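You operate a simulated robot arm through the tools that you are given. There is no shell and no other tool. Be economical: measure what you need, move in short steps, check, and stop when the job is done.

You run a simulated robot arm. Do the job below in one go: nothing can be reset, and whatever is moved stays where it is left.

Task
Wipe the oily patch on the red 8 LB ball, then sand that patch matt.
Fine: wipe the oil with the yellow ball cloth, or it packs the pad; damp the grey ROUGH pad in the water dish so that no dust flies and sand where the oil was; dry the drops on top with the same cloth; pad and cloth go back. Drop, tip or break nothing, pinch no finger, and leave the ball in its ring.

Only the result counts: the job must be done as asked and must still hold three seconds after the hand-in. Knocking over, shifting, dropping, spilling or breaking anything else fails it. Flat cloth is picked up by pressing the open fingertips on it (5 to 10 N) and closing them slowly along it; thin cloth reads only 2 to 8 mm in the jaws.

Robot
A 7-joint arm with a fingered hand, fixed in place. Base frame: the origin is at the foot of the arm, x ahead of it, y to its left, z up; the work surface is at about z = 0.78. Readings come in m, rad, newtons and seconds.
With the tool pointing down near the work surface it reaches from about 0.2 to 0.8 m from the base axis. Its first joint turns from -2.897 to 2.897 rad. Payload 4.9 kg.
The TCP is the grasp point between the finger pads, 0.032 m short of the fingertips. In the tool frame z runs along the fingers and y along their closing line. The gripper opens to 0.192 m. The gripper's body begins 0.089 m behind the TCP. The gripper is a hand of 3 fingers: y runs from the thumb to the fingers, the wrist lies at [0, 0, -0.267] in the tool frame, and closing takes about 1.5 s.
Orientation is that of the tool frame in the base frame, as a unit quaternion [x, y, z, w]. With the fingers straight down and closing along the base's y, the tool's x points along the base's -x, its y along +y and its z along -z.

Tools
- The arm moves only by the tool drive_tool. Its argument "targets" is one flat list of numbers, 7 for each row, row after row: the opening in per cent of the stroke, from 0 (shut) to 100 (fully open), then the shift along the base's x, y, z in m, then the turn, a rotation vector about the base's x, y, z in rad. In form: [jaw, tx, ty, tz, wx, wy, wz, jaw, tx, ty, tz, wx, wy, wz, ...]. A call has 1 to 8 rows; each row shifts and turns the commanded pose from where the row before left it. A row lasts 0.2 s, in which the tool goes at most 0.05 m and 0.15 rad; a call with a longer step from one row to the next is refused whole, and so is a gripper value outside its range. Where a pose cannot be reached the arm comes as near as it can. A force on the tool above 40 N (or 10 N above the force at the start of the call, whichever is more), or a blocked arm, ends the call early, and 0.2 s more pass. Each finger travels about 0.153 m/s and halts on what it meets, pressing with about 32 N; the grip force reading is that of the motor and also rises with nothing between the fingers. The clock runs only during rows and for 0.2 s after the last one: add rows that do not move to give the fingers time. It gives the time, the measured TCP pose, the force on the tool (base axes), the opening and the grip force at its end, in the units of the frame above (readings bear some noise), with the torque about the TCP (base axes, N m) and any sound that the robot's microphone picked up.
- Cameras (640 x 400 px; columns grow to the right, rows downward): "scene" is fixed at [0.0539, 0.5026, 1.5546]; the picture's right is [-0.63, -0.78, 0.00], its down [-0.49, 0.40, -0.77] and it looks along [0.60, -0.48, -0.63] (base axes); focal length 304 px, centre (320, 200). "wrist" rides on the gripper at [0.08, -0.046, -0.113] in the tool frame; the picture's right is [0.50, 0.87, 0.00], its down [-0.67, 0.39, -0.63] and it looks along [-0.55, 0.32, 0.78] (tool axes); focal length 226 px, centre (320, 200). There is no depth. A picture from a camera that has moved, and an enlarged one, comes with that camera's place and axes in the base frame and with its lens. The place of the scene camera against the robot may be out by one fixed shift of up to 0.012 m in any direction.
- get_image(camera): a new picture of that camera. It takes no simulated time.
- preshape(shape): the hand has 3 fingers and takes this shape, open, in about a second: jaw (thumb against the fingers, like two jaws); tri (thumb and two fingers); tip (a fingertip pinch); poke (one finger out to press); point (the index stretched); flat (the hand flat); cup (the hand cupped); fist (a fist). The gripper value then closes the fingers along that shape, each until it touches; the sizes above hold for jaw. It gives what a move gives, with no picture.
- zoom(camera, box): a new picture of the part [left, top, right, bottom] of that camera's present view, enlarged. It takes no simulated time.
- sign_off(): hands the job in; it is judged then, once.

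Work in short steps. Places have to be worked out from the pictures, the camera data and where the tool is seen: move nearer, look again, correct. Check each grasp and each placing, and mend what went wrong. You have 120 turns and 84 pictures in all, those below and enlarged ones among them. Open the gripper and draw the arm clear of the work before you hand the job in, unless the task says otherwise; then end with one line.

The tools are called after "Call:" as a command line: name --argument value ..., lists and objects as JSON in quotes. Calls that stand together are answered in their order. drive_tool: Moves the arm, as the interface text tells. Its arguments: {"type":"object","properties":{"targets":{"type":"array","items":{"type":"number"}}},"required":["targets"]} The other tools are called the same way: preshape (shape) gives the hand a shape; get_image (camera) takes a picture; zoom (camera, box) takes an enlarged picture of a part of a camera's view; sign_off () hands the job in.

At the start:

```text
clock: 0.0
ee_pos: [0.4572, 0.0543, 1.2768]
ee_rot: [0.0, 1.0, 0.0, 0.0]
ft_force: [1.2, 0.3, 0.1]
wrist_torque: [-0.01, 0.02, -0.04]
finger_gap: 0.1918
gripper_force: 0.2
shape: jaw
```

scene: 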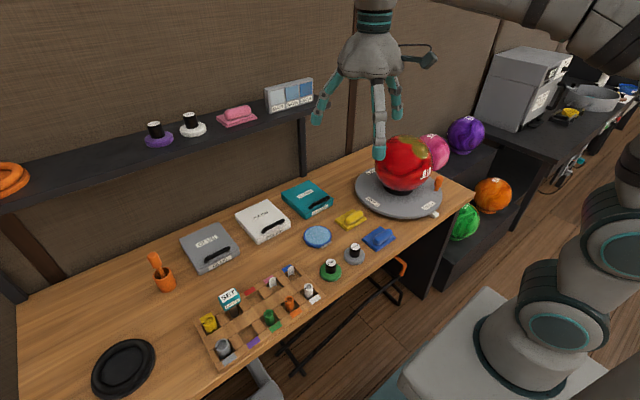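
wrist: 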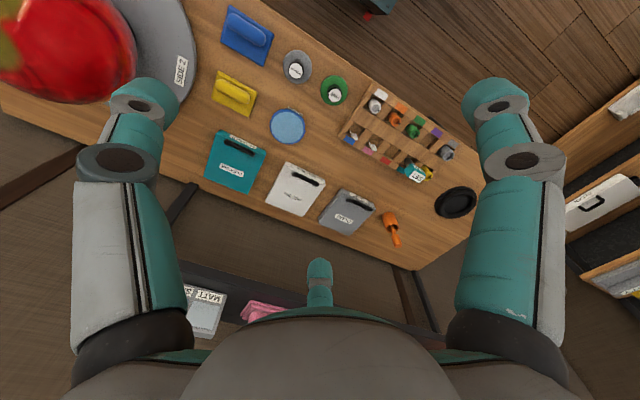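

I begin with close looks at the ball, the cloths, the pads and the dish.

Call:
zoom --camera "scene" --box '[330, 120, 490, 220]'

Call:
zoom --camera "scene" --box '[270, 170, 430, 270]'

Call:
zoom --camera "scene" --box '[150, 180, 310, 280]'

Call:
zoom --camera "scene" --box '[130, 70, 330, 195]'

```text
4.00 times, centred on (410, 170) of scene
camera zoom: at [0.0539, 0.5026, 1.5546], right [-0.63, -0.78, 0.0], down [-0.49, 0.4, -0.77], along [0.6, -0.48, -0.63], focal length 1217 px, centre (-40, 320)
```

zoom: 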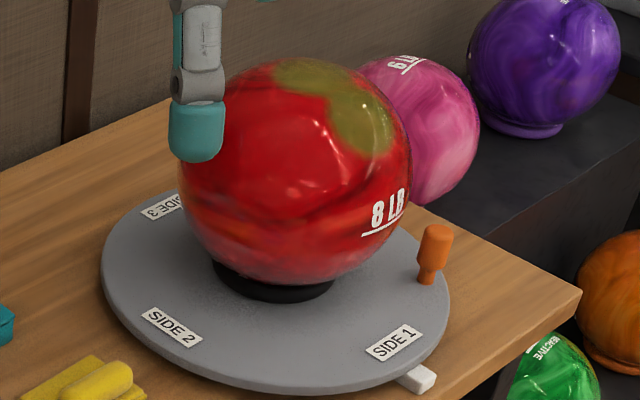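

```text
4.00 times, centred on (350, 220) of scene
camera zoom: at [0.0539, 0.5026, 1.5546], right [-0.63, -0.78, 0.0], down [-0.49, 0.4, -0.77], along [0.6, -0.48, -0.63], focal length 1217 px, centre (200, 120)
```

zoom: 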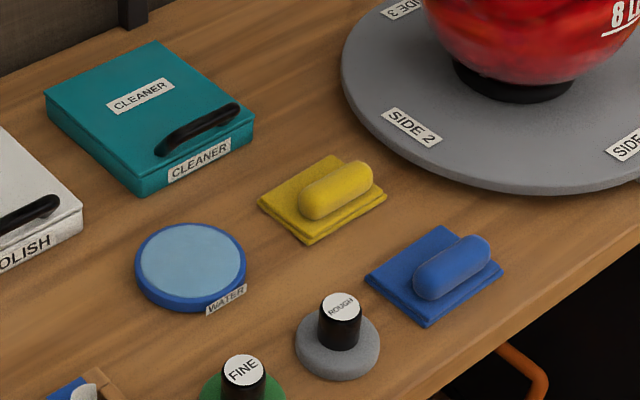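

```text
4.00 times, centred on (230, 230) of scene
camera zoom: at [0.0539, 0.5026, 1.5546], right [-0.63, -0.78, 0.0], down [-0.49, 0.4, -0.77], along [0.6, -0.48, -0.63], focal length 1217 px, centre (680, 80)
```

zoom: 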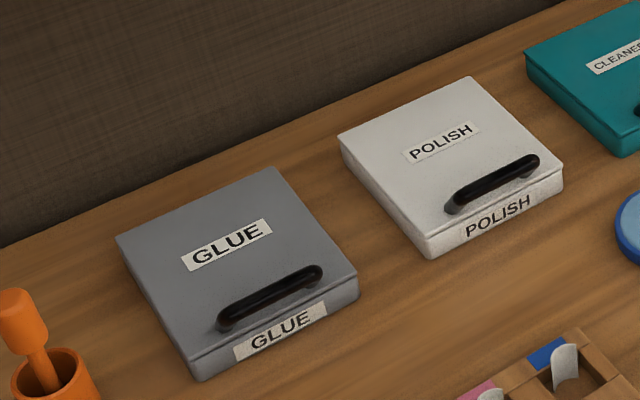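

```text
3.20 times, centred on (230, 132) of scene
camera zoom: at [0.0539, 0.5026, 1.5546], right [-0.63, -0.78, 0.0], down [-0.49, 0.4, -0.77], along [0.6, -0.48, -0.63], focal length 974 px, centre (608, 416)
```

zoom: 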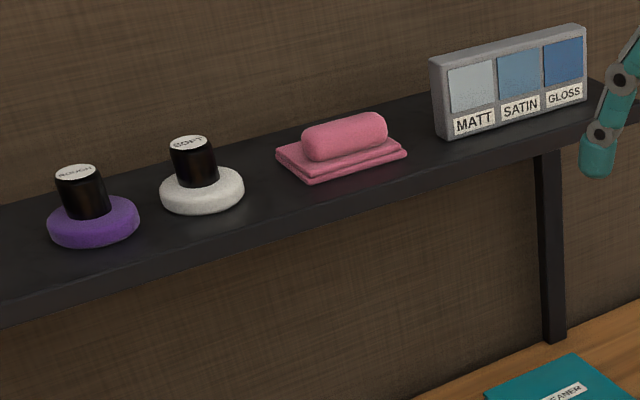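

The patch lies close to the top of the ball (centre about (0.62,-0.37,0.915)). The yellow cloth's roll runs along y at about (0.605,-0.10), so I turn the hand -90° about z to close along x, and come lower.

Call:
drive_tool --targets '[100, 0.012, -0.012, -0.02, 0, 0, -0.1428, 100, 0.012, -0.012, -0.02, 0, 0, -0.1428, 100, 0.012, -0.012, -0.02, 0, 0, -0.1428, 100, 0.012, -0.012, -0.02, 0, 0, -0.1428, 100, 0.012, -0.012, -0.02, 0, 0, -0.1428, 100, 0.012, -0.012, -0.02, 0, 0, -0.1428, 100, 0.012, -0.012, -0.02, 0, 0, -0.1428, 100, 0.012, -0.012, -0.02, 0, 0, -0.1428]'

Call:
drive_tool --targets '[100, 0.013, -0.015, -0.02, 0, 0, -0.1428, 100, 0.013, -0.015, -0.02, 0, 0, -0.1428, 100, 0.013, -0.015, -0.02, 0, 0, -0.1428, 100, 0, 0, 0, 0, 0, 0]'

Call:
get_image --camera "wrist"

Call:
get_image --camera "scene"

```text
clock: 1.8
ee_pos: [0.5541, -0.0416, 1.1156]
ee_rot: [0.542, 0.84, 0.0, 0.0]
ft_force: [-0.6, -0.1, 0.1]
wrist_torque: [0.01, -0.03, -0.02]
finger_gap: 0.192
gripper_force: 0.0
shape: jaw
```

```text
clock: 2.8
ee_pos: [0.5932, -0.0866, 1.057]
ee_rot: [0.708, 0.706, -0.001, 0.0]
ft_force: [0.7, 0.2, 0.2]
wrist_torque: [-0.01, 0.03, 0.01]
finger_gap: 0.1918
gripper_force: 0.2
shape: jaw
```

```text
77 pictures are left
camera wrist: at [0.5474, -0.0063, 1.1695], right [0.87, 0.5, 0.0], down [0.39, -0.67, 0.63], along [0.32, -0.55, -0.78], focal length 226 px, centre (320, 200)
```

wrist: 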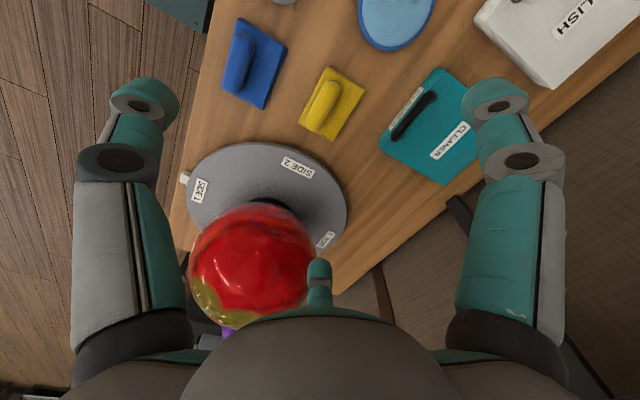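

```text
76 pictures are left
```

scene: 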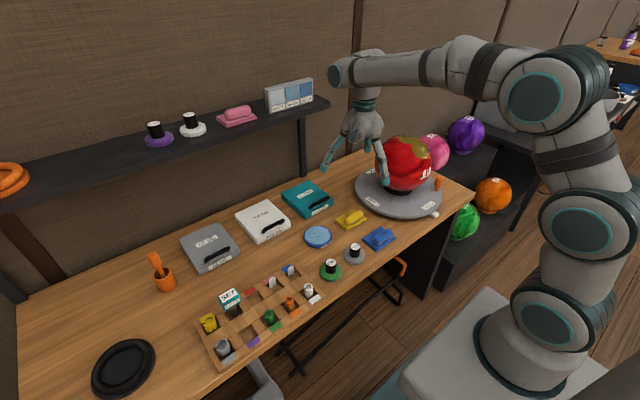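

The roll of the yellow cloth is at about (0.606,-0.090), along y. Before grasping I look at the ball's patch from above.

Call:
drive_tool --targets '[100, -0.01, -0.02, 0.04, 0, 0, 0, 100, -0.01, -0.025, 0.04, 0, 0, 0, 100, -0.015, -0.03, 0.036, 0, 0, 0, 100, -0.02, -0.033, 0.03, 0, 0, 0, 100, -0.017, -0.032, 0.03, 0, 0, 0, 100, 0, 0, 0, 0, 0, 0]'

Call:
get_image --camera "wrist"

```text
clock: 4.2
ee_pos: [0.5192, -0.2255, 1.2321]
ee_rot: [0.707, 0.707, 0.001, 0.0]
ft_force: [0.3, 0.2, 0.4]
wrist_torque: [-0.03, 0.02, -0.02]
finger_gap: 0.1916
gripper_force: 0.0
shape: jaw
```

```text
75 pictures are left
camera wrist: at [0.4739, -0.1464, 1.3447], right [0.87, 0.5, 0.0], down [0.39, -0.67, 0.63], along [0.32, -0.55, -0.78], focal length 226 px, centre (320, 200)
```

wrist: 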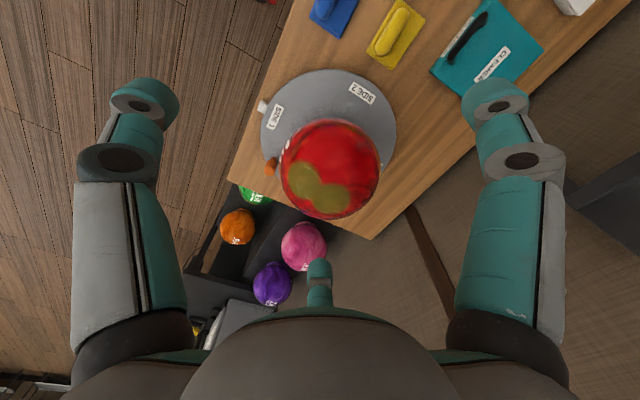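

Call:
zoom --camera "wrist" --box '[250, 100, 410, 230]'

```text
3.08 times, centred on (330, 165) of wrist
camera zoom: at [0.4739, -0.1464, 1.3447], right [0.87, 0.5, 0.0], down [0.39, -0.67, 0.63], along [0.32, -0.55, -0.78], focal length 696 px, centre (289, 308)
```

zoom: 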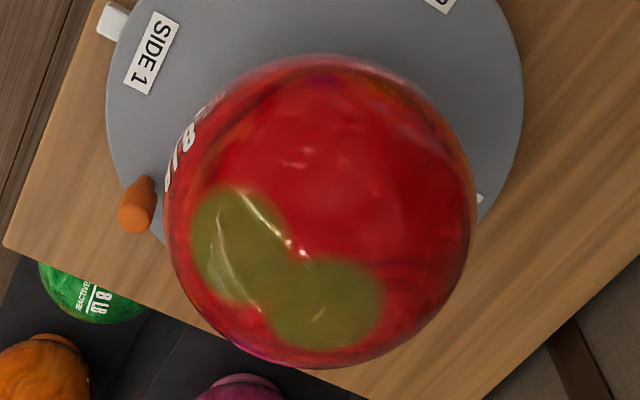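

The patch is two lobes: one on the very top (normal ≈ (−0.03,0,1)), one tilted about 34° toward −x, with ball centre ≈ (0.62,−0.356,0.92). Now back above the yellow roll with the jaw partly closed.

Call:
drive_tool --targets '[90, 0.0124, 0.0194, -0.0403, 0, 0, 0, 80, 0.0124, 0.0194, -0.0403, 0, 0, 0, 70, 0.0124, 0.0194, -0.0403, 0, 0, 0, 60, 0.0124, 0.0194, -0.0403, 0, 0, 0, 50, 0.0124, 0.0194, -0.0403, 0, 0, 0, 40, 0.0124, 0.0194, -0.0403, 0, 0, 0, 40, 0.0124, 0.0194, -0.0403, 0, 0, 0, 40, 0, 0, 0, 0, 0, 0]'

Call:
get_image --camera "wrist"

Call:
zoom --camera "scene" --box '[270, 130, 430, 270]'

```text
clock: 6.0
ee_pos: [0.6079, -0.0903, 0.9494]
ee_rot: [0.707, 0.707, 0.0, 0.0]
ft_force: [0.8, -0.1, -0.6]
wrist_torque: [-0.01, -0.03, -0.03]
finger_gap: 0.0772
gripper_force: 0.2
shape: jaw
```

```text
73 pictures are left
camera wrist: at [0.5626, -0.0104, 1.0624], right [0.87, 0.5, 0.0], down [0.39, -0.67, 0.63], along [0.32, -0.55, -0.78], focal length 226 px, centre (320, 200)
```

wrist: 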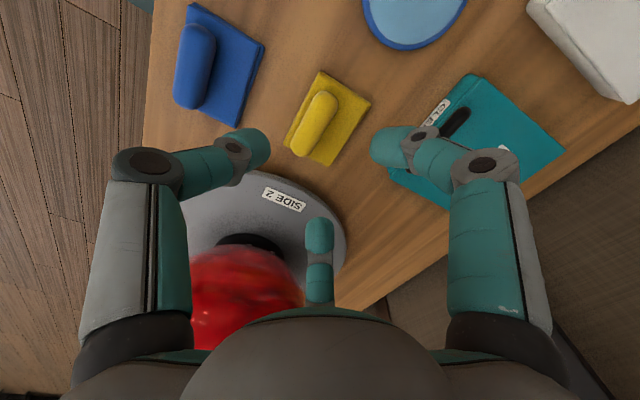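

```text
2.86 times, centred on (350, 200) of scene
camera zoom: at [0.0539, 0.5026, 1.5546], right [-0.63, -0.78, 0.0], down [-0.49, 0.4, -0.77], along [0.6, -0.48, -0.63], focal length 870 px, centre (234, 200)
```

zoom: 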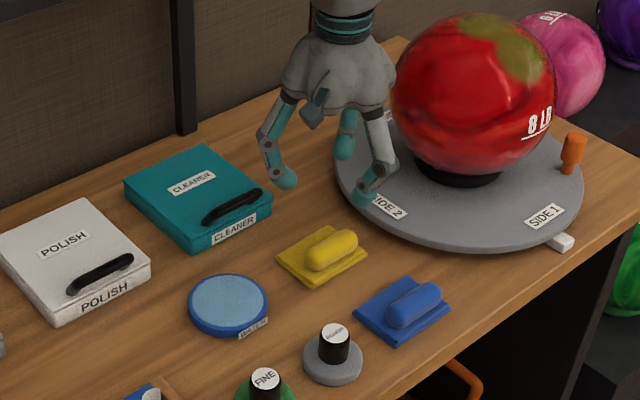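

The three fingers converge radially on the TCP. Roll centre reads (0.605,−0.100); I shift there and lower to just above it.

Call:
drive_tool --targets '[40, -0.002, -0.009, -0.03, 0, 0, 0, 40, 0, 0, -0.03, 0, 0, 0, 40, 0, 0, -0.03, 0, 0, 0, 40, 0, 0, 0, 0, 0, 0]'

Call:
get_image --camera "wrist"

Call:
zoom --camera "scene" --box '[300, 150, 400, 250]'

```text
clock: 7.0
ee_pos: [0.6057, -0.0996, 0.8594]
ee_rot: [0.707, 0.707, 0.0, 0.0]
ft_force: [0.0, 0.3, 0.0]
wrist_torque: [-0.03, 0.01, 0.04]
finger_gap: 0.0771
gripper_force: 0.1
shape: jaw
```

```text
71 pictures are left
camera wrist: at [0.5613, -0.0191, 0.9729], right [0.87, 0.5, 0.0], down [0.39, -0.67, 0.63], along [0.32, -0.55, -0.78], focal length 226 px, centre (320, 200)
```

wrist: 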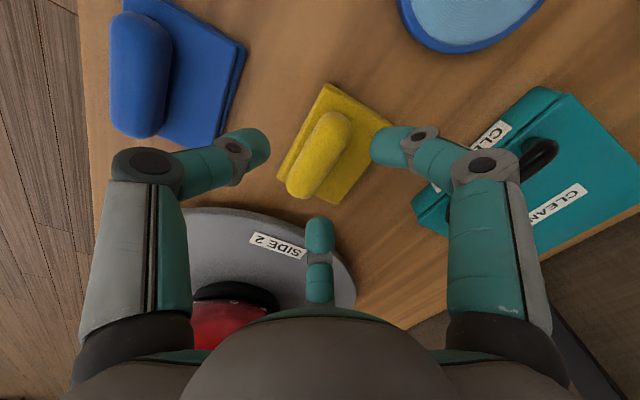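

```text
4.00 times, centred on (350, 200) of scene
camera zoom: at [0.0539, 0.5026, 1.5546], right [-0.63, -0.78, 0.0], down [-0.49, 0.4, -0.77], along [0.6, -0.48, -0.63], focal length 1217 px, centre (200, 200)
```

zoom: 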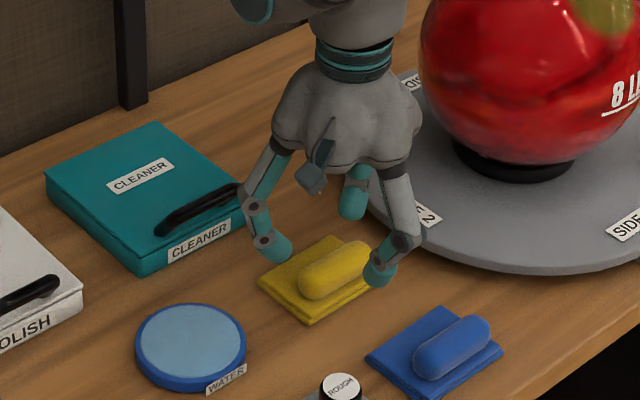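

Aligned; lowering 0.034 m so the tips straddle the roll just above the cloth's base.

Call:
drive_tool --targets '[40, 0, 0.002, -0.015, 0, 0, 0, 40, 0, 0, -0.012, 0, 0, 0, 40, 0, 0, -0.007, 0, 0, 0, 40, 0, 0, 0, 0, 0, 0]'

Call:
get_image --camera "wrist"

```text
clock: 8.0
ee_pos: [0.6069, -0.0972, 0.8271]
ee_rot: [0.707, 0.707, 0.001, 0.001]
ft_force: [-1.0, 0.4, 8.6]
wrist_torque: [0.04, -0.19, 0.0]
finger_gap: 0.0775
gripper_force: 0.0
shape: jaw
```

```text
69 pictures are left
camera wrist: at [0.5616, -0.0174, 0.9392], right [0.87, 0.5, 0.0], down [0.39, -0.67, 0.63], along [0.32, -0.55, -0.77], focal length 226 px, centre (320, 200)
```

wrist: 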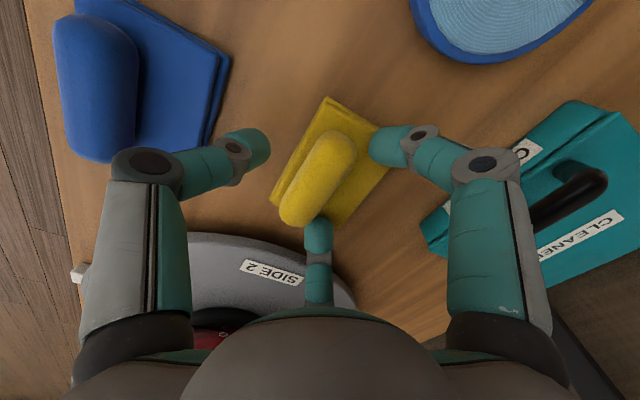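

The tips already press the cloth base (8.6 N). I lift 5 mm and close on the roll.

Call:
drive_tool --targets '[40, 0, 0, 0.005, 0, 0, 0, 32, 0, 0, 0, 0, 0, 0, 25, 0, 0, 0, 0, 0, 0, 20, 0, 0, 0, 0, 0, 0, 15, 0, 0, 0, 0, 0, 0, 10, 0, 0, 0, 0, 0, 0, 10, 0, 0, 0, 0, 0, 0]'

Call:
get_image --camera "wrist"

```text
clock: 9.6
ee_pos: [0.6064, -0.0965, 0.8309]
ee_rot: [0.707, 0.707, 0.0, 0.0]
ft_force: [-1.1, 0.1, 0.2]
wrist_torque: [0.01, 0.0, -0.01]
finger_gap: 0.0304
gripper_force: 32.1
shape: jaw
```

```text
68 pictures are left
camera wrist: at [0.561, -0.0173, 0.9434], right [0.87, 0.5, 0.0], down [0.39, -0.67, 0.63], along [0.32, -0.55, -0.78], focal length 226 px, centre (320, 200)
```

wrist: 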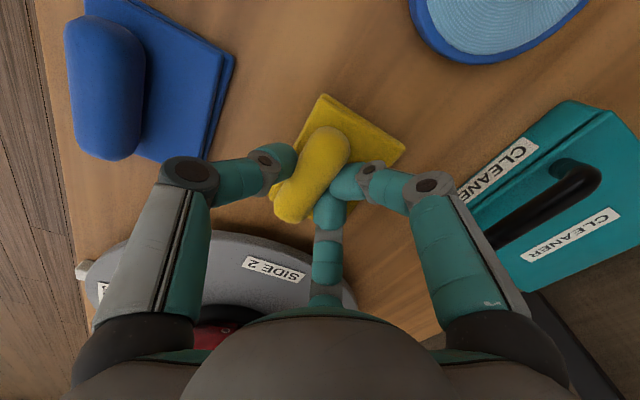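

Gripped (30 mm, 32 N). Lifting straight up and checking.

Call:
drive_tool --targets '[10, 0, 0, 0.02, 0, 0, 0, 10, 0, 0, 0.03, 0, 0, 0, 10, 0, 0, 0.045, 0, 0, 0, 10, 0, 0, 0.045, 0, 0, 0, 10, 0, 0, 0.045, 0, 0, 0, 10, 0, 0, 0.045, 0, 0, 0, 10, 0, 0, 0.03, 0, 0, 0, 10, 0, 0, 0, 0, 0, 0]'

Call:
get_image --camera "wrist"

Call:
zoom --camera "scene" --box '[300, 80, 460, 240]'

```text
clock: 11.4
ee_pos: [0.6047, -0.0982, 1.0911]
ee_rot: [0.707, 0.707, 0.0, 0.0]
ft_force: [0.1, -0.4, -0.4]
wrist_torque: [-0.01, -0.01, -0.02]
finger_gap: 0.0305
gripper_force: 31.9
shape: jaw
```

```text
67 pictures are left
camera wrist: at [0.5601, -0.0177, 1.2038], right [0.87, 0.5, 0.0], down [0.39, -0.67, 0.63], along [0.32, -0.55, -0.78], focal length 226 px, centre (320, 200)
```

wrist: 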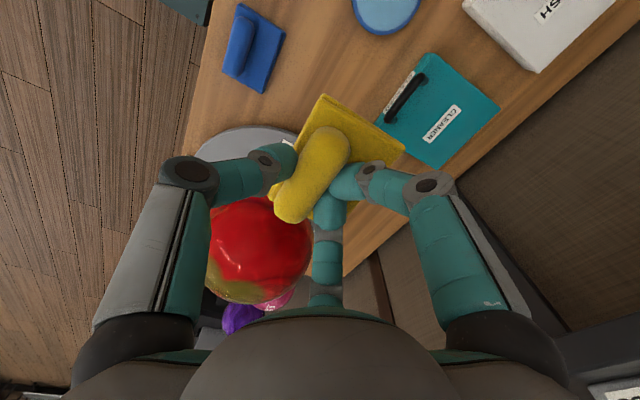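

```text
2.50 times, centred on (380, 160) of scene
camera zoom: at [0.0539, 0.5026, 1.5546], right [-0.63, -0.78, 0.0], down [-0.49, 0.4, -0.77], along [0.6, -0.48, -0.63], focal length 761 px, centre (170, 300)
```

zoom: 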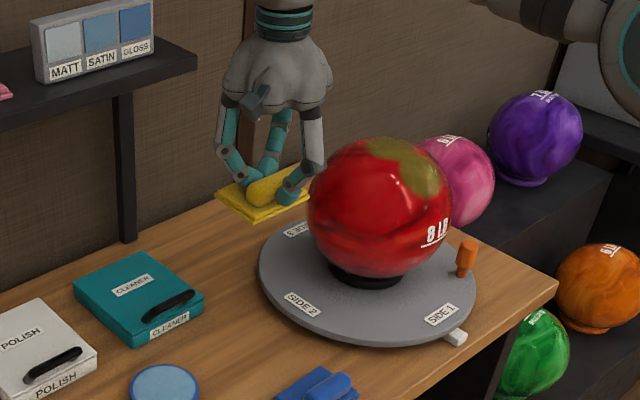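

The cloth hangs flat in the hand. I rise and travel over the ball's top.

Call:
drive_tool --targets '[10, 0, 0, 0.045, 0, 0, 0, 10, -0.001, -0.045, 0.015, 0, 0, 0, 10, -0.001, -0.045, 0, 0, 0, 0, 10, -0.001, -0.045, 0, 0, 0, 0, 10, -0.001, -0.045, 0, 0, 0, 0, 10, 0, -0.045, 0, 0, 0, 0, 10, 0, -0.032, 0, 0, 0, 0, 10, 0, 0, 0, 0, 0, 0]'

Call:
get_image --camera "wrist"

Call:
zoom --camera "scene" --box '[330, 70, 470, 210]'

```text
clock: 13.2
ee_pos: [0.6003, -0.3555, 1.1518]
ee_rot: [0.707, 0.707, 0.0, 0.0]
ft_force: [0.4, 0.3, -0.5]
wrist_torque: [-0.04, 0.02, 0.03]
finger_gap: 0.0305
gripper_force: 32.1
shape: jaw
```

```text
65 pictures are left
camera wrist: at [0.5559, -0.275, 1.2646], right [0.87, 0.5, 0.0], down [0.39, -0.67, 0.63], along [0.32, -0.55, -0.78], focal length 226 px, centre (320, 200)
```

wrist: 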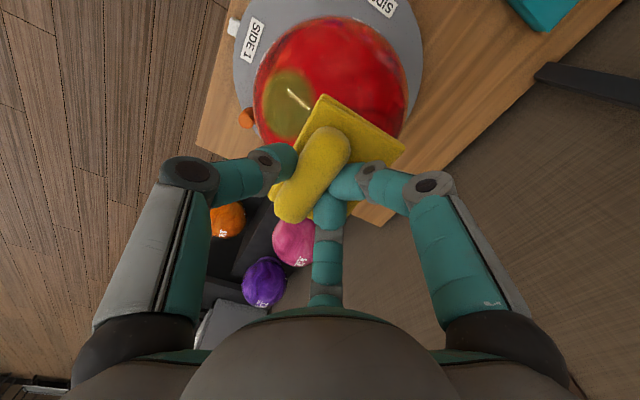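

```text
2.86 times, centred on (400, 140) of scene
camera zoom: at [0.0539, 0.5026, 1.5546], right [-0.63, -0.78, 0.0], down [-0.49, 0.4, -0.77], along [0.6, -0.48, -0.63], focal length 870 px, centre (91, 371)
```

zoom: 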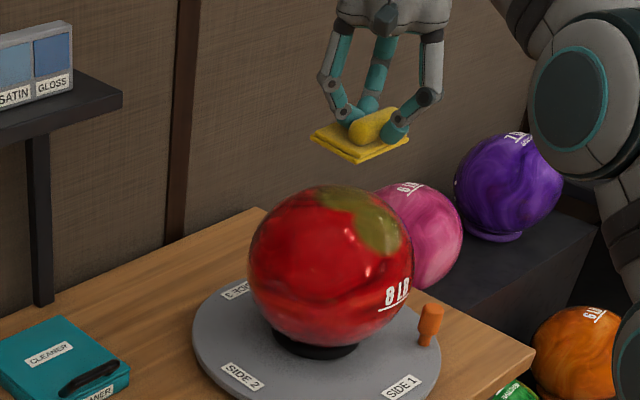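

Hovering about 7 cm over the top lobe. I lower in small steps until I feel a light contact.

Call:
drive_tool --targets '[10, 0, 0.003, -0.03, 0, 0, 0, 10, 0, 0, -0.02, 0, 0, 0, 10, 0, 0, -0.008, 0, 0, 0, 10, 0, 0, -0.004, 0, 0, 0, 10, 0, 0, -0.004, 0, 0, 0, 10, 0, 0, 0, 0, 0, 0]'

```text
clock: 14.6
ee_pos: [0.6018, -0.3521, 1.0855]
ee_rot: [0.707, 0.707, 0.001, 0.0]
ft_force: [-0.1, 0.2, -0.5]
wrist_torque: [-0.02, 0.01, 0.02]
finger_gap: 0.0301
gripper_force: 32.2
shape: jaw
```

No contact yet; continuing in 3 mm steps.

Call:
drive_tool --targets '[10, 0, 0, -0.003, 0, 0, 0, 10, 0, 0, -0.003, 0, 0, 0, 10, 0, 0, 0, 0, 0, 0]'

Call:
zoom --camera "scene" --box '[350, 100, 450, 200]'

```text
clock: 15.4
ee_pos: [0.602, -0.3507, 1.0801]
ee_rot: [0.707, 0.707, -0.001, 0.0]
ft_force: [-0.3, -0.2, 1.5]
wrist_torque: [-0.04, -0.01, 0.04]
finger_gap: 0.0304
gripper_force: 31.4
shape: jaw
```

```text
4.00 times, centred on (400, 150) of scene
camera zoom: at [0.0539, 0.5026, 1.5546], right [-0.63, -0.78, 0.0], down [-0.49, 0.4, -0.77], along [0.6, -0.48, -0.63], focal length 1217 px, centre (0, 400)
```

zoom: 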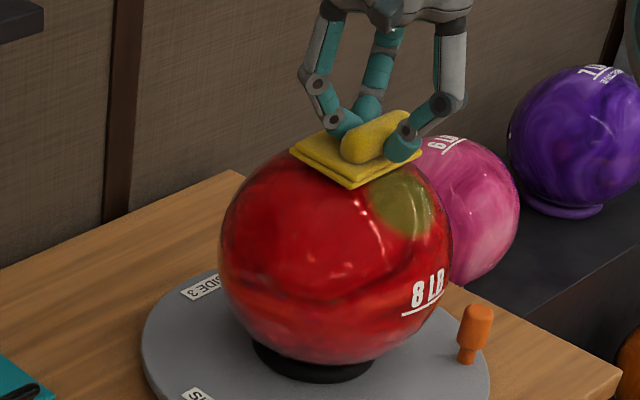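

Contact (1.5 N) at TCP z 1.080, so the ball's top is at about 1.029. I press a little and make short wiping strokes along x and y.

Call:
drive_tool --targets '[10, 0, 0, -0.003, 0, 0, 0, 10, 0.02, 0, 0, 0, 0, 0, 10, -0.02, 0.015, 0, 0, 0, 0, 10, -0.025, 0, 0, 0, 0, 0, 10, 0, -0.03, 0, 0, 0, 0, 10, 0.025, 0, 0, 0, 0, 0, 10, 0.02, 0.015, 0, 0, 0, 0, 10, -0.02, 0, 0, 0, 0, 0]'

Call:
zoom --camera "scene" --box '[350, 100, 450, 200]'

Call:
zoom --camera "wrist" --box '[220, 0, 440, 220]'

```text
clock: 17.2
ee_pos: [0.6038, -0.3514, 1.0797]
ee_rot: [0.707, 0.707, 0.001, 0.002]
ft_force: [5.3, 2.5, 18.8]
wrist_torque: [-0.01, -0.34, 0.02]
finger_gap: 0.0304
gripper_force: 32.5
shape: jaw
```

```text
4.00 times, centred on (400, 150) of scene
camera zoom: at [0.0539, 0.5026, 1.5546], right [-0.63, -0.78, 0.0], down [-0.49, 0.4, -0.77], along [0.6, -0.48, -0.63], focal length 1217 px, centre (0, 400)
```

zoom: 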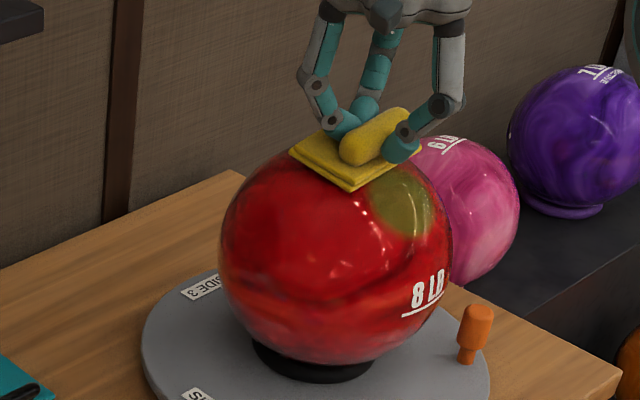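

```text
1.82 times, centred on (330, 110) of wrist
camera zoom: at [0.5574, -0.2717, 1.1904], right [0.87, 0.5, 0.0], down [0.39, -0.67, 0.63], along [0.32, -0.55, -0.77], focal length 411 px, centre (302, 364)
```

zoom: 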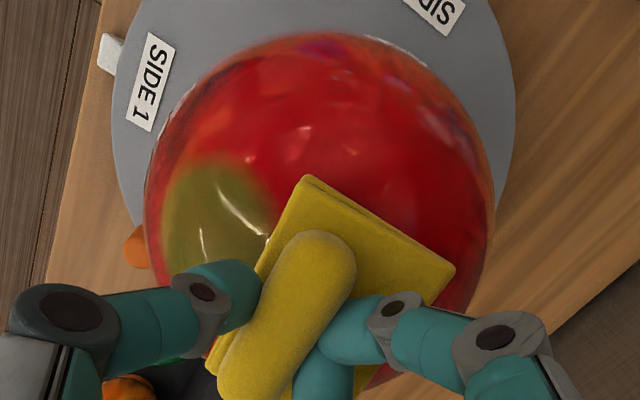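

The force rose to 19 N (stiff contact), so lighter from now on. I lift and look at how much came off.

Call:
drive_tool --targets '[10, 0, 0, 0.02, 0, 0, 0, 10, 0, 0.03, 0.04, 0, 0, 0, 10, 0, 0.04, 0.02, 0, 0, 0, 10, 0, 0.045, 0, 0, 0, 0, 10, 0, 0.04, 0, 0, 0, 0, 10, 0, 0, 0, 0, 0, 0]'

Call:
get_image --camera "wrist"

Call:
zoom --camera "scene" --box '[350, 100, 450, 200]'

```text
clock: 18.6
ee_pos: [0.6021, -0.195, 1.156]
ee_rot: [0.707, 0.708, 0.0, 0.0]
ft_force: [-0.3, 0.4, 0.3]
wrist_torque: [0.03, -0.01, 0.0]
finger_gap: 0.0297
gripper_force: 32.1
shape: jaw
```

```text
60 pictures are left
camera wrist: at [0.5567, -0.1156, 1.269], right [0.87, 0.5, 0.0], down [0.39, -0.67, 0.63], along [0.32, -0.55, -0.78], focal length 226 px, centre (320, 200)
```

wrist: 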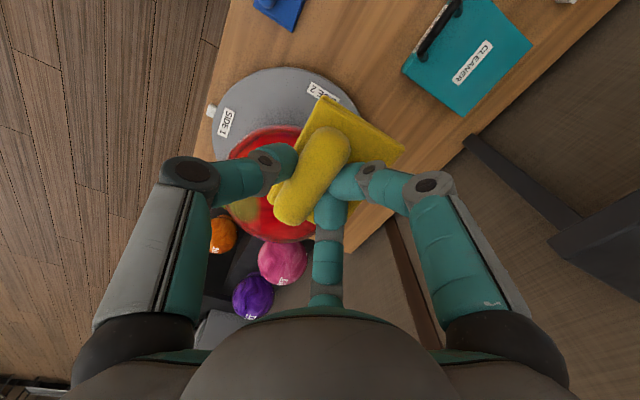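

```text
4.00 times, centred on (400, 150) of scene
camera zoom: at [0.0539, 0.5026, 1.5546], right [-0.63, -0.78, 0.0], down [-0.49, 0.4, -0.77], along [0.6, -0.48, -0.63], focal length 1217 px, centre (0, 400)
```

zoom: 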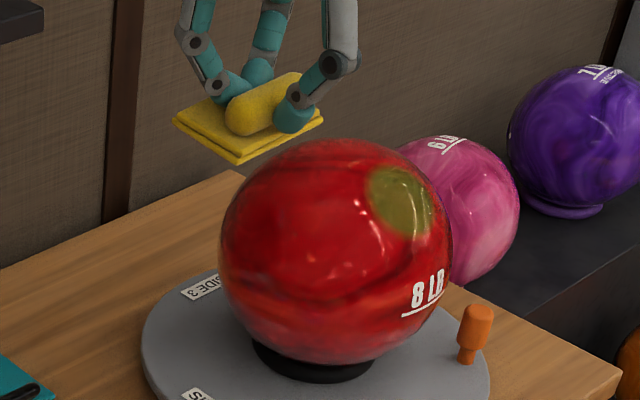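

The top lobe is clean. The remaining lobe has normal ≈ (−0.57, 0.06, 0.82); I tilt the hand 0.6 rad about −y and take up a standoff in front of it.

Call:
drive_tool --targets '[10, -0.0275, -0.038, 0, 0, -0.15, 0, 10, -0.0275, -0.038, 0, 0, -0.15, 0, 10, -0.0275, -0.038, 0, 0, -0.15, 0, 10, -0.0275, -0.038, 0, 0, -0.15, 0, 10, 0, 0, -0.04, 0, 0, 0, 10, 0, 0, -0.036, 0, 0, 0, 10, 0, 0, 0, 0, 0, 0]'

Call:
get_image --camera "wrist"

Call:
zoom --camera "scene" --box '[350, 80, 450, 180]'

```text
clock: 20.2
ee_pos: [0.4915, -0.348, 1.0813]
ee_rot: [0.676, 0.675, 0.209, 0.209]
ft_force: [0.1, -0.5, -0.1]
wrist_torque: [0.0, 0.01, -0.02]
finger_gap: 0.0297
gripper_force: 31.9
shape: jaw
```

```text
58 pictures are left
camera wrist: at [0.3904, -0.2688, 1.1476], right [0.71, 0.5, 0.49], down [-0.04, -0.67, 0.74], along [0.7, -0.55, -0.46], focal length 226 px, centre (320, 200)
```

wrist: 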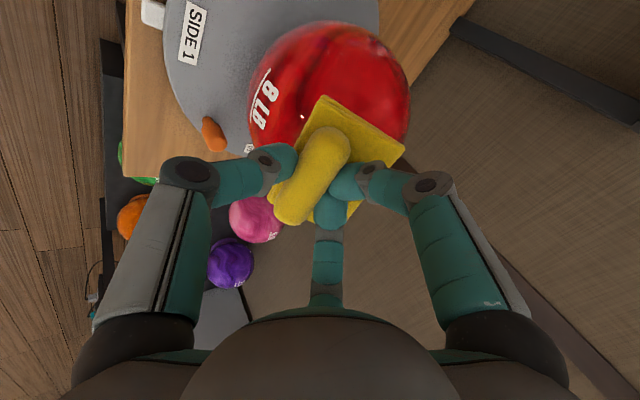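

```text
4.00 times, centred on (400, 130) of scene
camera zoom: at [0.0539, 0.5026, 1.5546], right [-0.63, -0.78, 0.0], down [-0.49, 0.4, -0.77], along [0.6, -0.48, -0.63], focal length 1217 px, centre (0, 480)
```

zoom: 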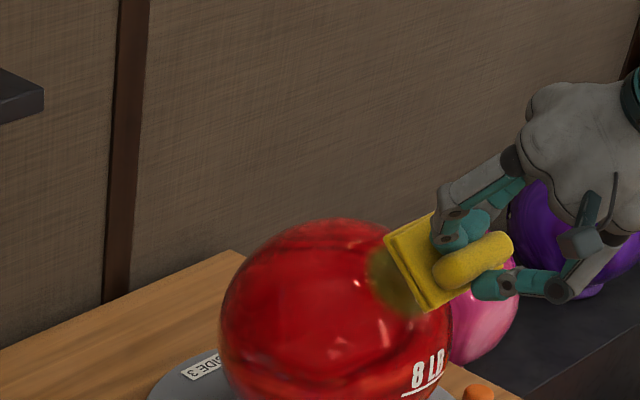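

Correct side. Advancing along the tool axis by 36 mm, then 3 mm steps.

Call:
drive_tool --targets '[10, 0.0113, 0, -0.0165, 0, 0, 0, 10, 0.009, 0, -0.0132, 0, 0, 0, 10, 0.0017, 0, -0.0025, 0, 0, 0, 10, 0.0011, 0, -0.0016, 0, 0, 0, 10, 0, 0, 0, 0, 0, 0]'

```text
clock: 21.4
ee_pos: [0.5155, -0.3484, 1.0464]
ee_rot: [0.675, 0.676, 0.21, 0.209]
ft_force: [-0.5, -0.3, 0.2]
wrist_torque: [-0.05, 0.03, -0.01]
finger_gap: 0.0299
gripper_force: 32.1
shape: jaw
```

Near the computed contact (z≈1.044) with no force yet; 1.5 mm steps.

Call:
drive_tool --targets '[10, 0.0009, 0, -0.0013, 0, 0, 0, 10, 0.0009, 0, -0.0013, 0, 0, 0, 10, 0, 0, 0, 0, 0, 0]'

```text
clock: 22.2
ee_pos: [0.5157, -0.3477, 1.0446]
ee_rot: [0.676, 0.675, 0.209, 0.209]
ft_force: [-0.2, -0.5, -0.6]
wrist_torque: [-0.01, 0.0, -0.02]
finger_gap: 0.03
gripper_force: 32.2
shape: jaw
```

Call:
drive_tool --targets '[10, 0.0009, 0, -0.0013, 0, 0, 0, 10, 0.0009, 0, -0.0013, 0, 0, 0, 10, 0, 0, 0, 0, 0, 0]'

Call:
zoom --camera "scene" --box '[370, 100, 470, 180]'

```text
clock: 23.0
ee_pos: [0.5204, -0.3489, 1.0405]
ee_rot: [0.675, 0.675, 0.21, 0.209]
ft_force: [-1.7, -0.2, 0.6]
wrist_torque: [-0.02, 0.07, -0.03]
finger_gap: 0.0299
gripper_force: 32.6
shape: jaw
```

```text
5.00 times, centred on (420, 140) of scene
camera zoom: at [0.0539, 0.5026, 1.5546], right [-0.63, -0.78, 0.0], down [-0.49, 0.4, -0.77], along [0.6, -0.48, -0.63], focal length 1522 px, centre (-180, 500)
```

zoom: 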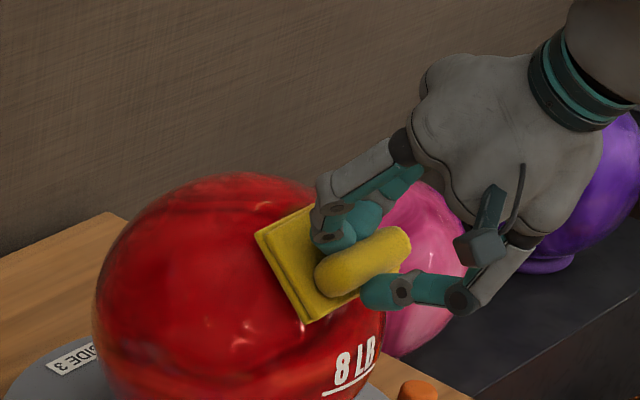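

Light contact (≈1.8 N). I press 1 mm more and wipe along y and along the tangent.

Call:
drive_tool --targets '[10, 0.0006, 0, -0.0008, 0, 0, 0, 10, 0, 0.02, 0, 0, 0, 0, 10, 0, -0.02, 0, 0, 0, 0, 10, 0, -0.02, 0, 0, 0, 0, 10, 0, 0.02, 0, 0, 0, 0, 10, 0.0165, 0, 0.0113, 0, 0, 0, 10, -0.0165, 0, -0.0113, 0, 0, 0, 10, 0, 0, 0, 0, 0, 0]'

```text
clock: 24.8
ee_pos: [0.519, -0.3482, 1.0407]
ee_rot: [0.675, 0.676, 0.208, 0.21]
ft_force: [-5.5, 1.9, 11.6]
wrist_torque: [0.07, -0.12, 0.11]
finger_gap: 0.0302
gripper_force: 32.5
shape: jaw
```

About 13 N during the strokes, fine. I back off along the normal and look.

Call:
drive_tool --targets '[10, -0.0113, 0, 0.0165, 0, 0, 0, 10, -0.02, 0, 0.03, 0, 0, 0, 10, -0.02, 0.02, 0.03, 0, 0, 0, 10, 0, 0.045, 0.01, 0, 0, 0, 10, 0, 0.045, 0, 0, 0, 0, 10, 0, 0.04, 0, 0, 0, 0, 10, 0, 0, 0, 0, 0, 0]'

Call:
zoom --camera "scene" --box '[370, 120, 450, 200]'

Call:
get_image --camera "wrist"

```text
clock: 26.4
ee_pos: [0.4678, -0.1977, 1.127]
ee_rot: [0.676, 0.676, 0.208, 0.209]
ft_force: [0.1, 0.1, 0.8]
wrist_torque: [0.01, 0.03, -0.01]
finger_gap: 0.0298
gripper_force: 31.8
shape: jaw
```

```text
5.00 times, centred on (410, 160) of scene
camera zoom: at [0.0539, 0.5026, 1.5546], right [-0.63, -0.78, 0.0], down [-0.49, 0.4, -0.77], along [0.6, -0.48, -0.63], focal length 1522 px, centre (-130, 400)
```

zoom: 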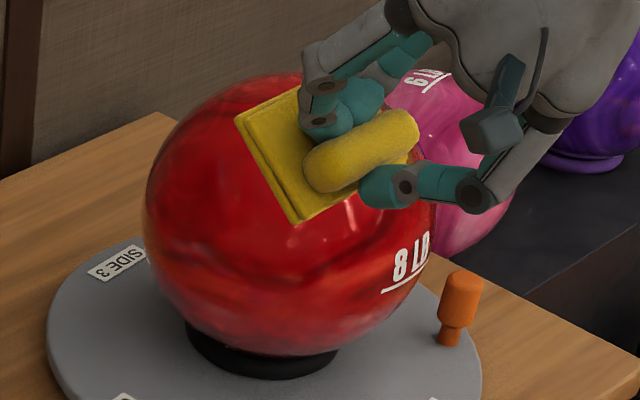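

```text
54 pictures are left
camera wrist: at [0.3673, -0.1186, 1.1935], right [0.71, 0.5, 0.49], down [-0.04, -0.67, 0.74], along [0.7, -0.55, -0.46], focal length 226 px, centre (320, 200)
```

wrist: 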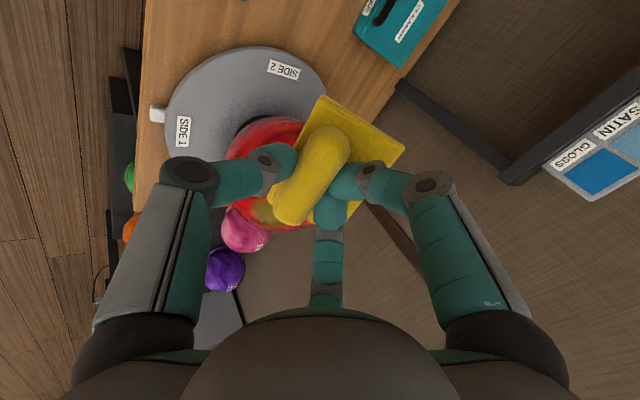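

The hand blocks the view, and the wrist camera hints at leftover oil at the far edge. I move up and aside.

Call:
drive_tool --targets '[10, 0.01, 0.035, 0.03, 0, 0.15, 0, 10, 0.02, 0.035, 0.02, 0, 0.15, 0, 10, 0.02, 0.035, 0.02, 0, 0.15, 0, 10, 0.02, 0, 0.02, 0, 0.15, 0, 10, 0, 0, 0, 0, 0, 0]'

Call:
zoom --camera "scene" --box '[370, 120, 450, 200]'

Call:
zoom --camera "wrist" --box '[150, 50, 400, 260]'

```text
clock: 27.6
ee_pos: [0.5389, -0.0945, 1.217]
ee_rot: [0.707, 0.707, 0.0, 0.0]
ft_force: [-0.7, -0.2, 0.2]
wrist_torque: [-0.02, -0.04, 0.02]
finger_gap: 0.0299
gripper_force: 32.4
shape: jaw
```

```text
5.00 times, centred on (410, 160) of scene
camera zoom: at [0.0539, 0.5026, 1.5546], right [-0.63, -0.78, 0.0], down [-0.49, 0.4, -0.77], along [0.6, -0.48, -0.63], focal length 1522 px, centre (-130, 400)
```

zoom: 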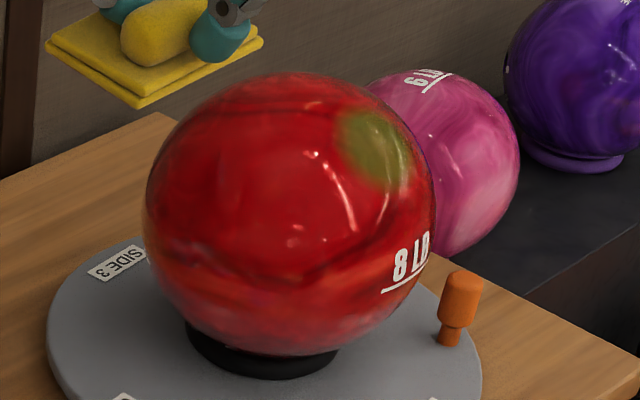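

```text
1.90 times, centred on (275, 155) of wrist
camera zoom: at [0.4929, -0.0134, 1.3294], right [0.87, 0.5, 0.0], down [0.39, -0.67, 0.63], along [0.31, -0.55, -0.78], focal length 431 px, centre (406, 286)
```

zoom: 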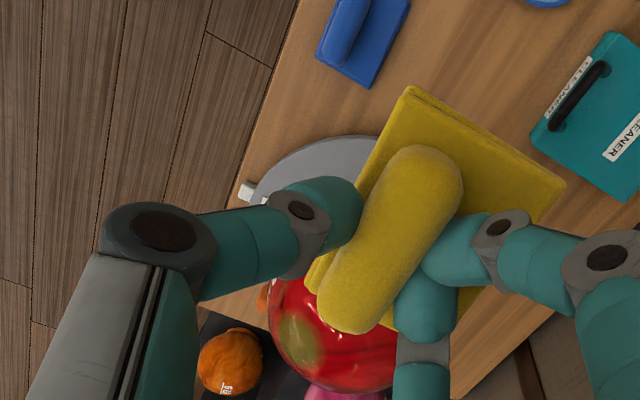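

The tilted lobe is only faded, so it needs more passes at firmer pressure, centred slightly more to +y. Going back to the standoff with a slight extra tilt toward +y.

Call:
drive_tool --targets '[10, -0.012, -0.0348, -0.01, 0, -0.15, 0, 10, -0.012, -0.0348, -0.01, 0, -0.15, 0, 10, -0.012, -0.0348, -0.01, 0, -0.15, 0, 10, -0.012, -0.0348, -0.02, 0, -0.15, 0, 10, 0, -0.0348, -0.028, -0.1, 0, 0, 10, 0, -0.0348, -0.028, 0, 0, 0, 10, 0, -0.0348, -0.03, 0, 0, 0, 10, 0, 0, 0, 0, 0, 0]'

Call:
drive_tool --targets '[10, 0.0113, 0, -0.0165, 0, 0, 0, 10, 0.009, 0, -0.0132, 0, 0, 0, 10, 0.0028, 0, -0.0041, 0, 0, 0, 10, 0, 0, 0, 0, 0, 0]'

```text
clock: 29.4
ee_pos: [0.4904, -0.3366, 1.0793]
ee_rot: [0.664, 0.685, 0.175, 0.243]
ft_force: [0.5, -0.3, -1.9]
wrist_torque: [0.03, -0.01, -0.01]
finger_gap: 0.0298
gripper_force: 31.4
shape: jaw
```

```text
clock: 30.4
ee_pos: [0.5122, -0.3365, 1.0465]
ee_rot: [0.664, 0.686, 0.174, 0.243]
ft_force: [0.5, -0.1, -0.7]
wrist_torque: [-0.01, 0.01, 0.0]
finger_gap: 0.03
gripper_force: 32.0
shape: jaw
```

About 9 mm short of contact; closing in and pressing lightly, then checking the force.

Call:
drive_tool --targets '[10, 0.0034, 0, -0.005, 0, 0, 0, 10, 0.0014, 0, -0.002, 0, 0, 0, 10, 0.0009, 0, -0.0013, 0, 0, 0, 10, 0, 0, 0, 0, 0, 0]'

```text
clock: 31.4
ee_pos: [0.5177, -0.337, 1.0389]
ee_rot: [0.664, 0.685, 0.176, 0.243]
ft_force: [-6.7, 2.7, 6.1]
wrist_torque: [0.01, -0.01, 0.01]
finger_gap: 0.0299
gripper_force: 31.7
shape: jaw
```

9.5 N of contact. Now a set of wiping strokes across and along.

Call:
drive_tool --targets '[10, 0.0003, 0.015, -0.0004, 0, 0, 0, 10, 0.0082, -0.015, 0.0056, 0, 0, 0, 10, -0.0082, -0.015, -0.0056, 0, 0, 0, 10, -0.0082, 0.015, -0.0056, 0, 0, 0, 10, 0.0082, 0.015, 0.0056, 0, 0, 0, 10, 0.0082, -0.015, 0.0056, 0, 0, 0, 10, -0.0082, -0.015, -0.0056, 0, 0, 0, 10, -0.0082, 0.015, -0.0056, 0, 0, 0]'

Call:
drive_tool --targets '[10, 0.0165, 0, 0.0113, 0, 0, 0, 10, -0.0165, 0, -0.0113, 0, 0, 0, 10, -0.0083, 0, -0.0057, 0, 0, 0, 10, 0.0165, 0, 0.0113, 0, 0, 0, 10, 0, 0.02, 0, 0, 0, 0, 10, 0, -0.04, 0, 0, 0, 0, 10, 0, 0.04, 0, 0, 0, 0, 10, 0, -0.02, 0, 0, 0, 0]'

Call:
zoom --camera "scene" --box '[370, 110, 450, 190]'

```text
clock: 33.2
ee_pos: [0.5102, -0.3366, 1.0329]
ee_rot: [0.665, 0.685, 0.175, 0.241]
ft_force: [-0.4, -0.5, 1.2]
wrist_torque: [-0.04, -0.04, -0.03]
finger_gap: 0.0299
gripper_force: 32.0
shape: jaw
```

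```text
clock: 35.0
ee_pos: [0.5183, -0.3369, 1.0377]
ee_rot: [0.664, 0.685, 0.175, 0.241]
ft_force: [-4.9, 2.6, 3.6]
wrist_torque: [0.05, 0.07, 0.06]
finger_gap: 0.0299
gripper_force: 31.8
shape: jaw
```

```text
5.00 times, centred on (410, 150) of scene
camera zoom: at [0.0539, 0.5026, 1.5546], right [-0.63, -0.78, 0.0], down [-0.49, 0.4, -0.77], along [0.6, -0.48, -0.63], focal length 1522 px, centre (-130, 450)
```

zoom: 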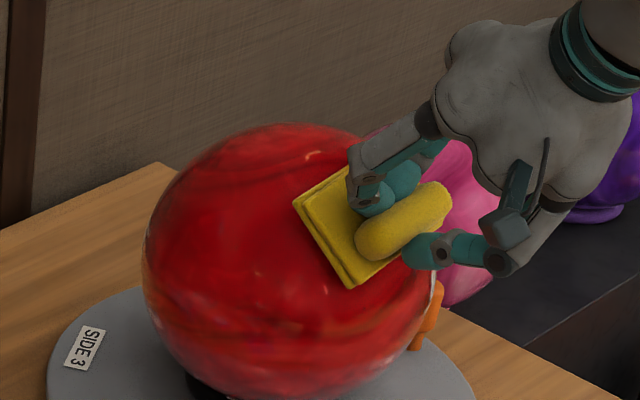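

The SIDE 3 label and the pin seem to have moved: the turntable appears to have turned a little under the y strokes. I back off and look.

Call:
drive_tool --targets '[10, -0.0113, 0, 0.0165, 0, 0, 0, 10, -0.02, 0, 0.03, 0, 0, 0, 10, -0.01, 0.02, 0.04, 0, 0, 0, 10, 0, 0.035, 0.03, 0.1, 0.15, 0, 10, 0.01, 0.04, 0.02, 0, 0.15, 0, 10, 0.02, 0.04, 0.02, 0, 0.15, 0, 10, 0.02, 0.04, 0, 0, 0.15, 0, 10, 0.02, 0.04, 0, 0, 0, 0]'

Call:
zoom --camera "scene" --box '[330, 120, 490, 220]'

```text
refused: row 4 steps farther than a row can; nothing moved
```

```text
4.00 times, centred on (410, 170) of scene
camera zoom: at [0.0539, 0.5026, 1.5546], right [-0.63, -0.78, 0.0], down [-0.49, 0.4, -0.77], along [0.6, -0.48, -0.63], focal length 1217 px, centre (-40, 320)
```

zoom: 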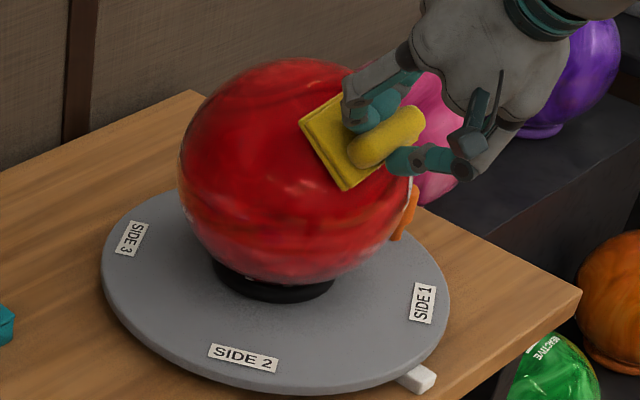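

The turntable swings freely: it has turned roughly 25° CCW. From now on only radial strokes on the side lobe. I retreat first (smaller turn step) and look.

Call:
drive_tool --targets '[10, -0.0113, 0, 0.0165, 0, 0, 0, 10, -0.02, 0, 0.03, 0, 0, 0, 10, -0.01, 0.02, 0.04, 0.1, 0, 0, 10, 0, 0.035, 0.03, 0, 0.15, 0, 10, 0.01, 0.04, 0.02, 0, 0.15, 0, 10, 0.02, 0.04, 0.02, 0, 0.15, 0, 10, 0.02, 0.04, 0, 0, 0.15, 0, 10, 0.02, 0.04, 0, 0, 0, 0]'

Call:
zoom --camera "scene" --box '[330, 120, 490, 220]'

Call:
get_image --camera "wrist"

```text
clock: 36.8
ee_pos: [0.5481, -0.1206, 1.1962]
ee_rot: [0.707, 0.707, -0.001, 0.0]
ft_force: [-0.3, 0.1, -1.6]
wrist_torque: [-0.01, -0.03, 0.0]
finger_gap: 0.0298
gripper_force: 31.6
shape: jaw
```

```text
4.00 times, centred on (410, 170) of scene
camera zoom: at [0.0539, 0.5026, 1.5546], right [-0.63, -0.78, 0.0], down [-0.49, 0.4, -0.77], along [0.6, -0.48, -0.63], focal length 1217 px, centre (-40, 320)
```

zoom: 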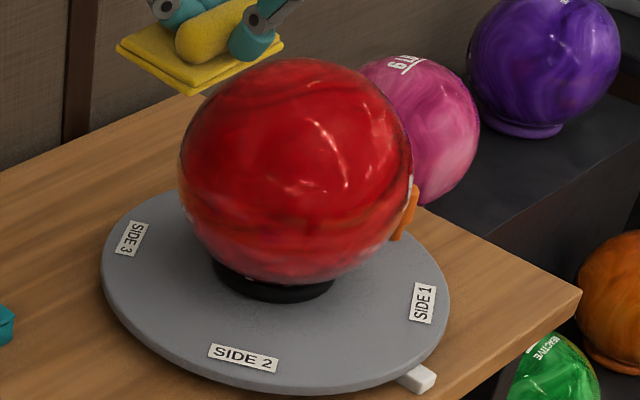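

```text
48 pictures are left
camera wrist: at [0.5032, -0.0414, 1.3082], right [0.87, 0.5, 0.0], down [0.39, -0.67, 0.63], along [0.31, -0.55, -0.78], focal length 226 px, centre (320, 200)
```

wrist: 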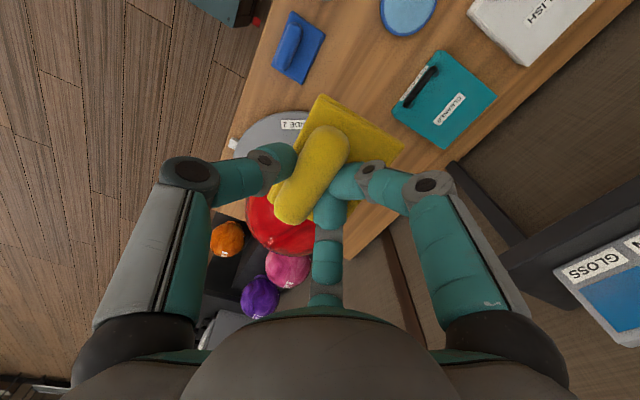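

No oil is visible in the scene view any more. I take the cloth back above its original place (TCP 0.6064,−0.0968).

Call:
drive_tool --targets '[10, 0.019, 0.008, -0.03, 0, 0, 0, 10, 0.02, 0.008, -0.04, 0, 0, 0, 10, 0.0193, 0.0078, -0.04, 0, 0, 0, 10, 0, 0, -0.048, 0, 0, 0, 10, 0, 0, -0.048, 0, 0, 0, 10, 0, 0, -0.048, 0, 0, 0, 10, 0, 0, -0.048, 0, 0, 0, 10, 0, 0, 0, 0, 0, 0]'

Call:
drive_tool --targets '[10, 0, 0, -0.03, 0, 0, 0, 10, 0, 0, -0.015, 0, 0, 0, 10, 0, 0, -0.006, 0, 0, 0, 10, 0, 0, -0.004, 0, 0, 0, 10, 0, 0, 0, 0, 0, 0]'

```text
clock: 38.6
ee_pos: [0.6049, -0.0967, 0.8918]
ee_rot: [0.708, 0.707, 0.0, 0.0]
ft_force: [0.3, -0.1, -0.4]
wrist_torque: [0.02, -0.01, 0.02]
finger_gap: 0.0297
gripper_force: 31.8
shape: jaw
```

```text
clock: 39.8
ee_pos: [0.605, -0.0981, 0.8381]
ee_rot: [0.707, 0.707, 0.0, 0.0]
ft_force: [0.8, 0.1, -1.1]
wrist_torque: [0.01, 0.06, 0.02]
finger_gap: 0.0299
gripper_force: 32.3
shape: jaw
```

Lowering the last millimetres to touch.

Call:
drive_tool --targets '[10, 0.001, 0.001, -0.003, 0, 0, 0, 10, 0, 0, -0.0025, 0, 0, 0, 10, 0, 0, 0, 0, 0, 0]'

```text
clock: 40.6
ee_pos: [0.6062, -0.0977, 0.8313]
ee_rot: [0.707, 0.707, -0.001, 0.0]
ft_force: [0.5, 0.3, -0.7]
wrist_torque: [0.01, 0.01, 0.0]
finger_gap: 0.0297
gripper_force: 32.0
shape: jaw
```

Call:
drive_tool --targets '[10, 0, 0, -0.001, 0, 0, 0, 10, 0, 0, -0.001, 0, 0, 0, 10, 0, 0, 0, 0, 0, 0]'

Call:
zoom --camera "scene" --box '[300, 150, 400, 250]'

```text
clock: 41.4
ee_pos: [0.6075, -0.097, 0.8308]
ee_rot: [0.707, 0.707, 0.0, 0.0]
ft_force: [-0.7, -0.4, 1.8]
wrist_torque: [0.07, 0.07, 0.05]
finger_gap: 0.0297
gripper_force: 32.2
shape: jaw
```

```text
4.00 times, centred on (350, 200) of scene
camera zoom: at [0.0539, 0.5026, 1.5546], right [-0.63, -0.78, 0.0], down [-0.49, 0.4, -0.77], along [0.6, -0.48, -0.63], focal length 1217 px, centre (200, 200)
```

zoom: 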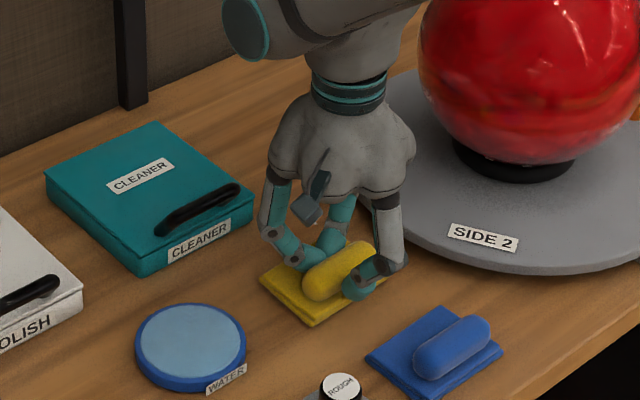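

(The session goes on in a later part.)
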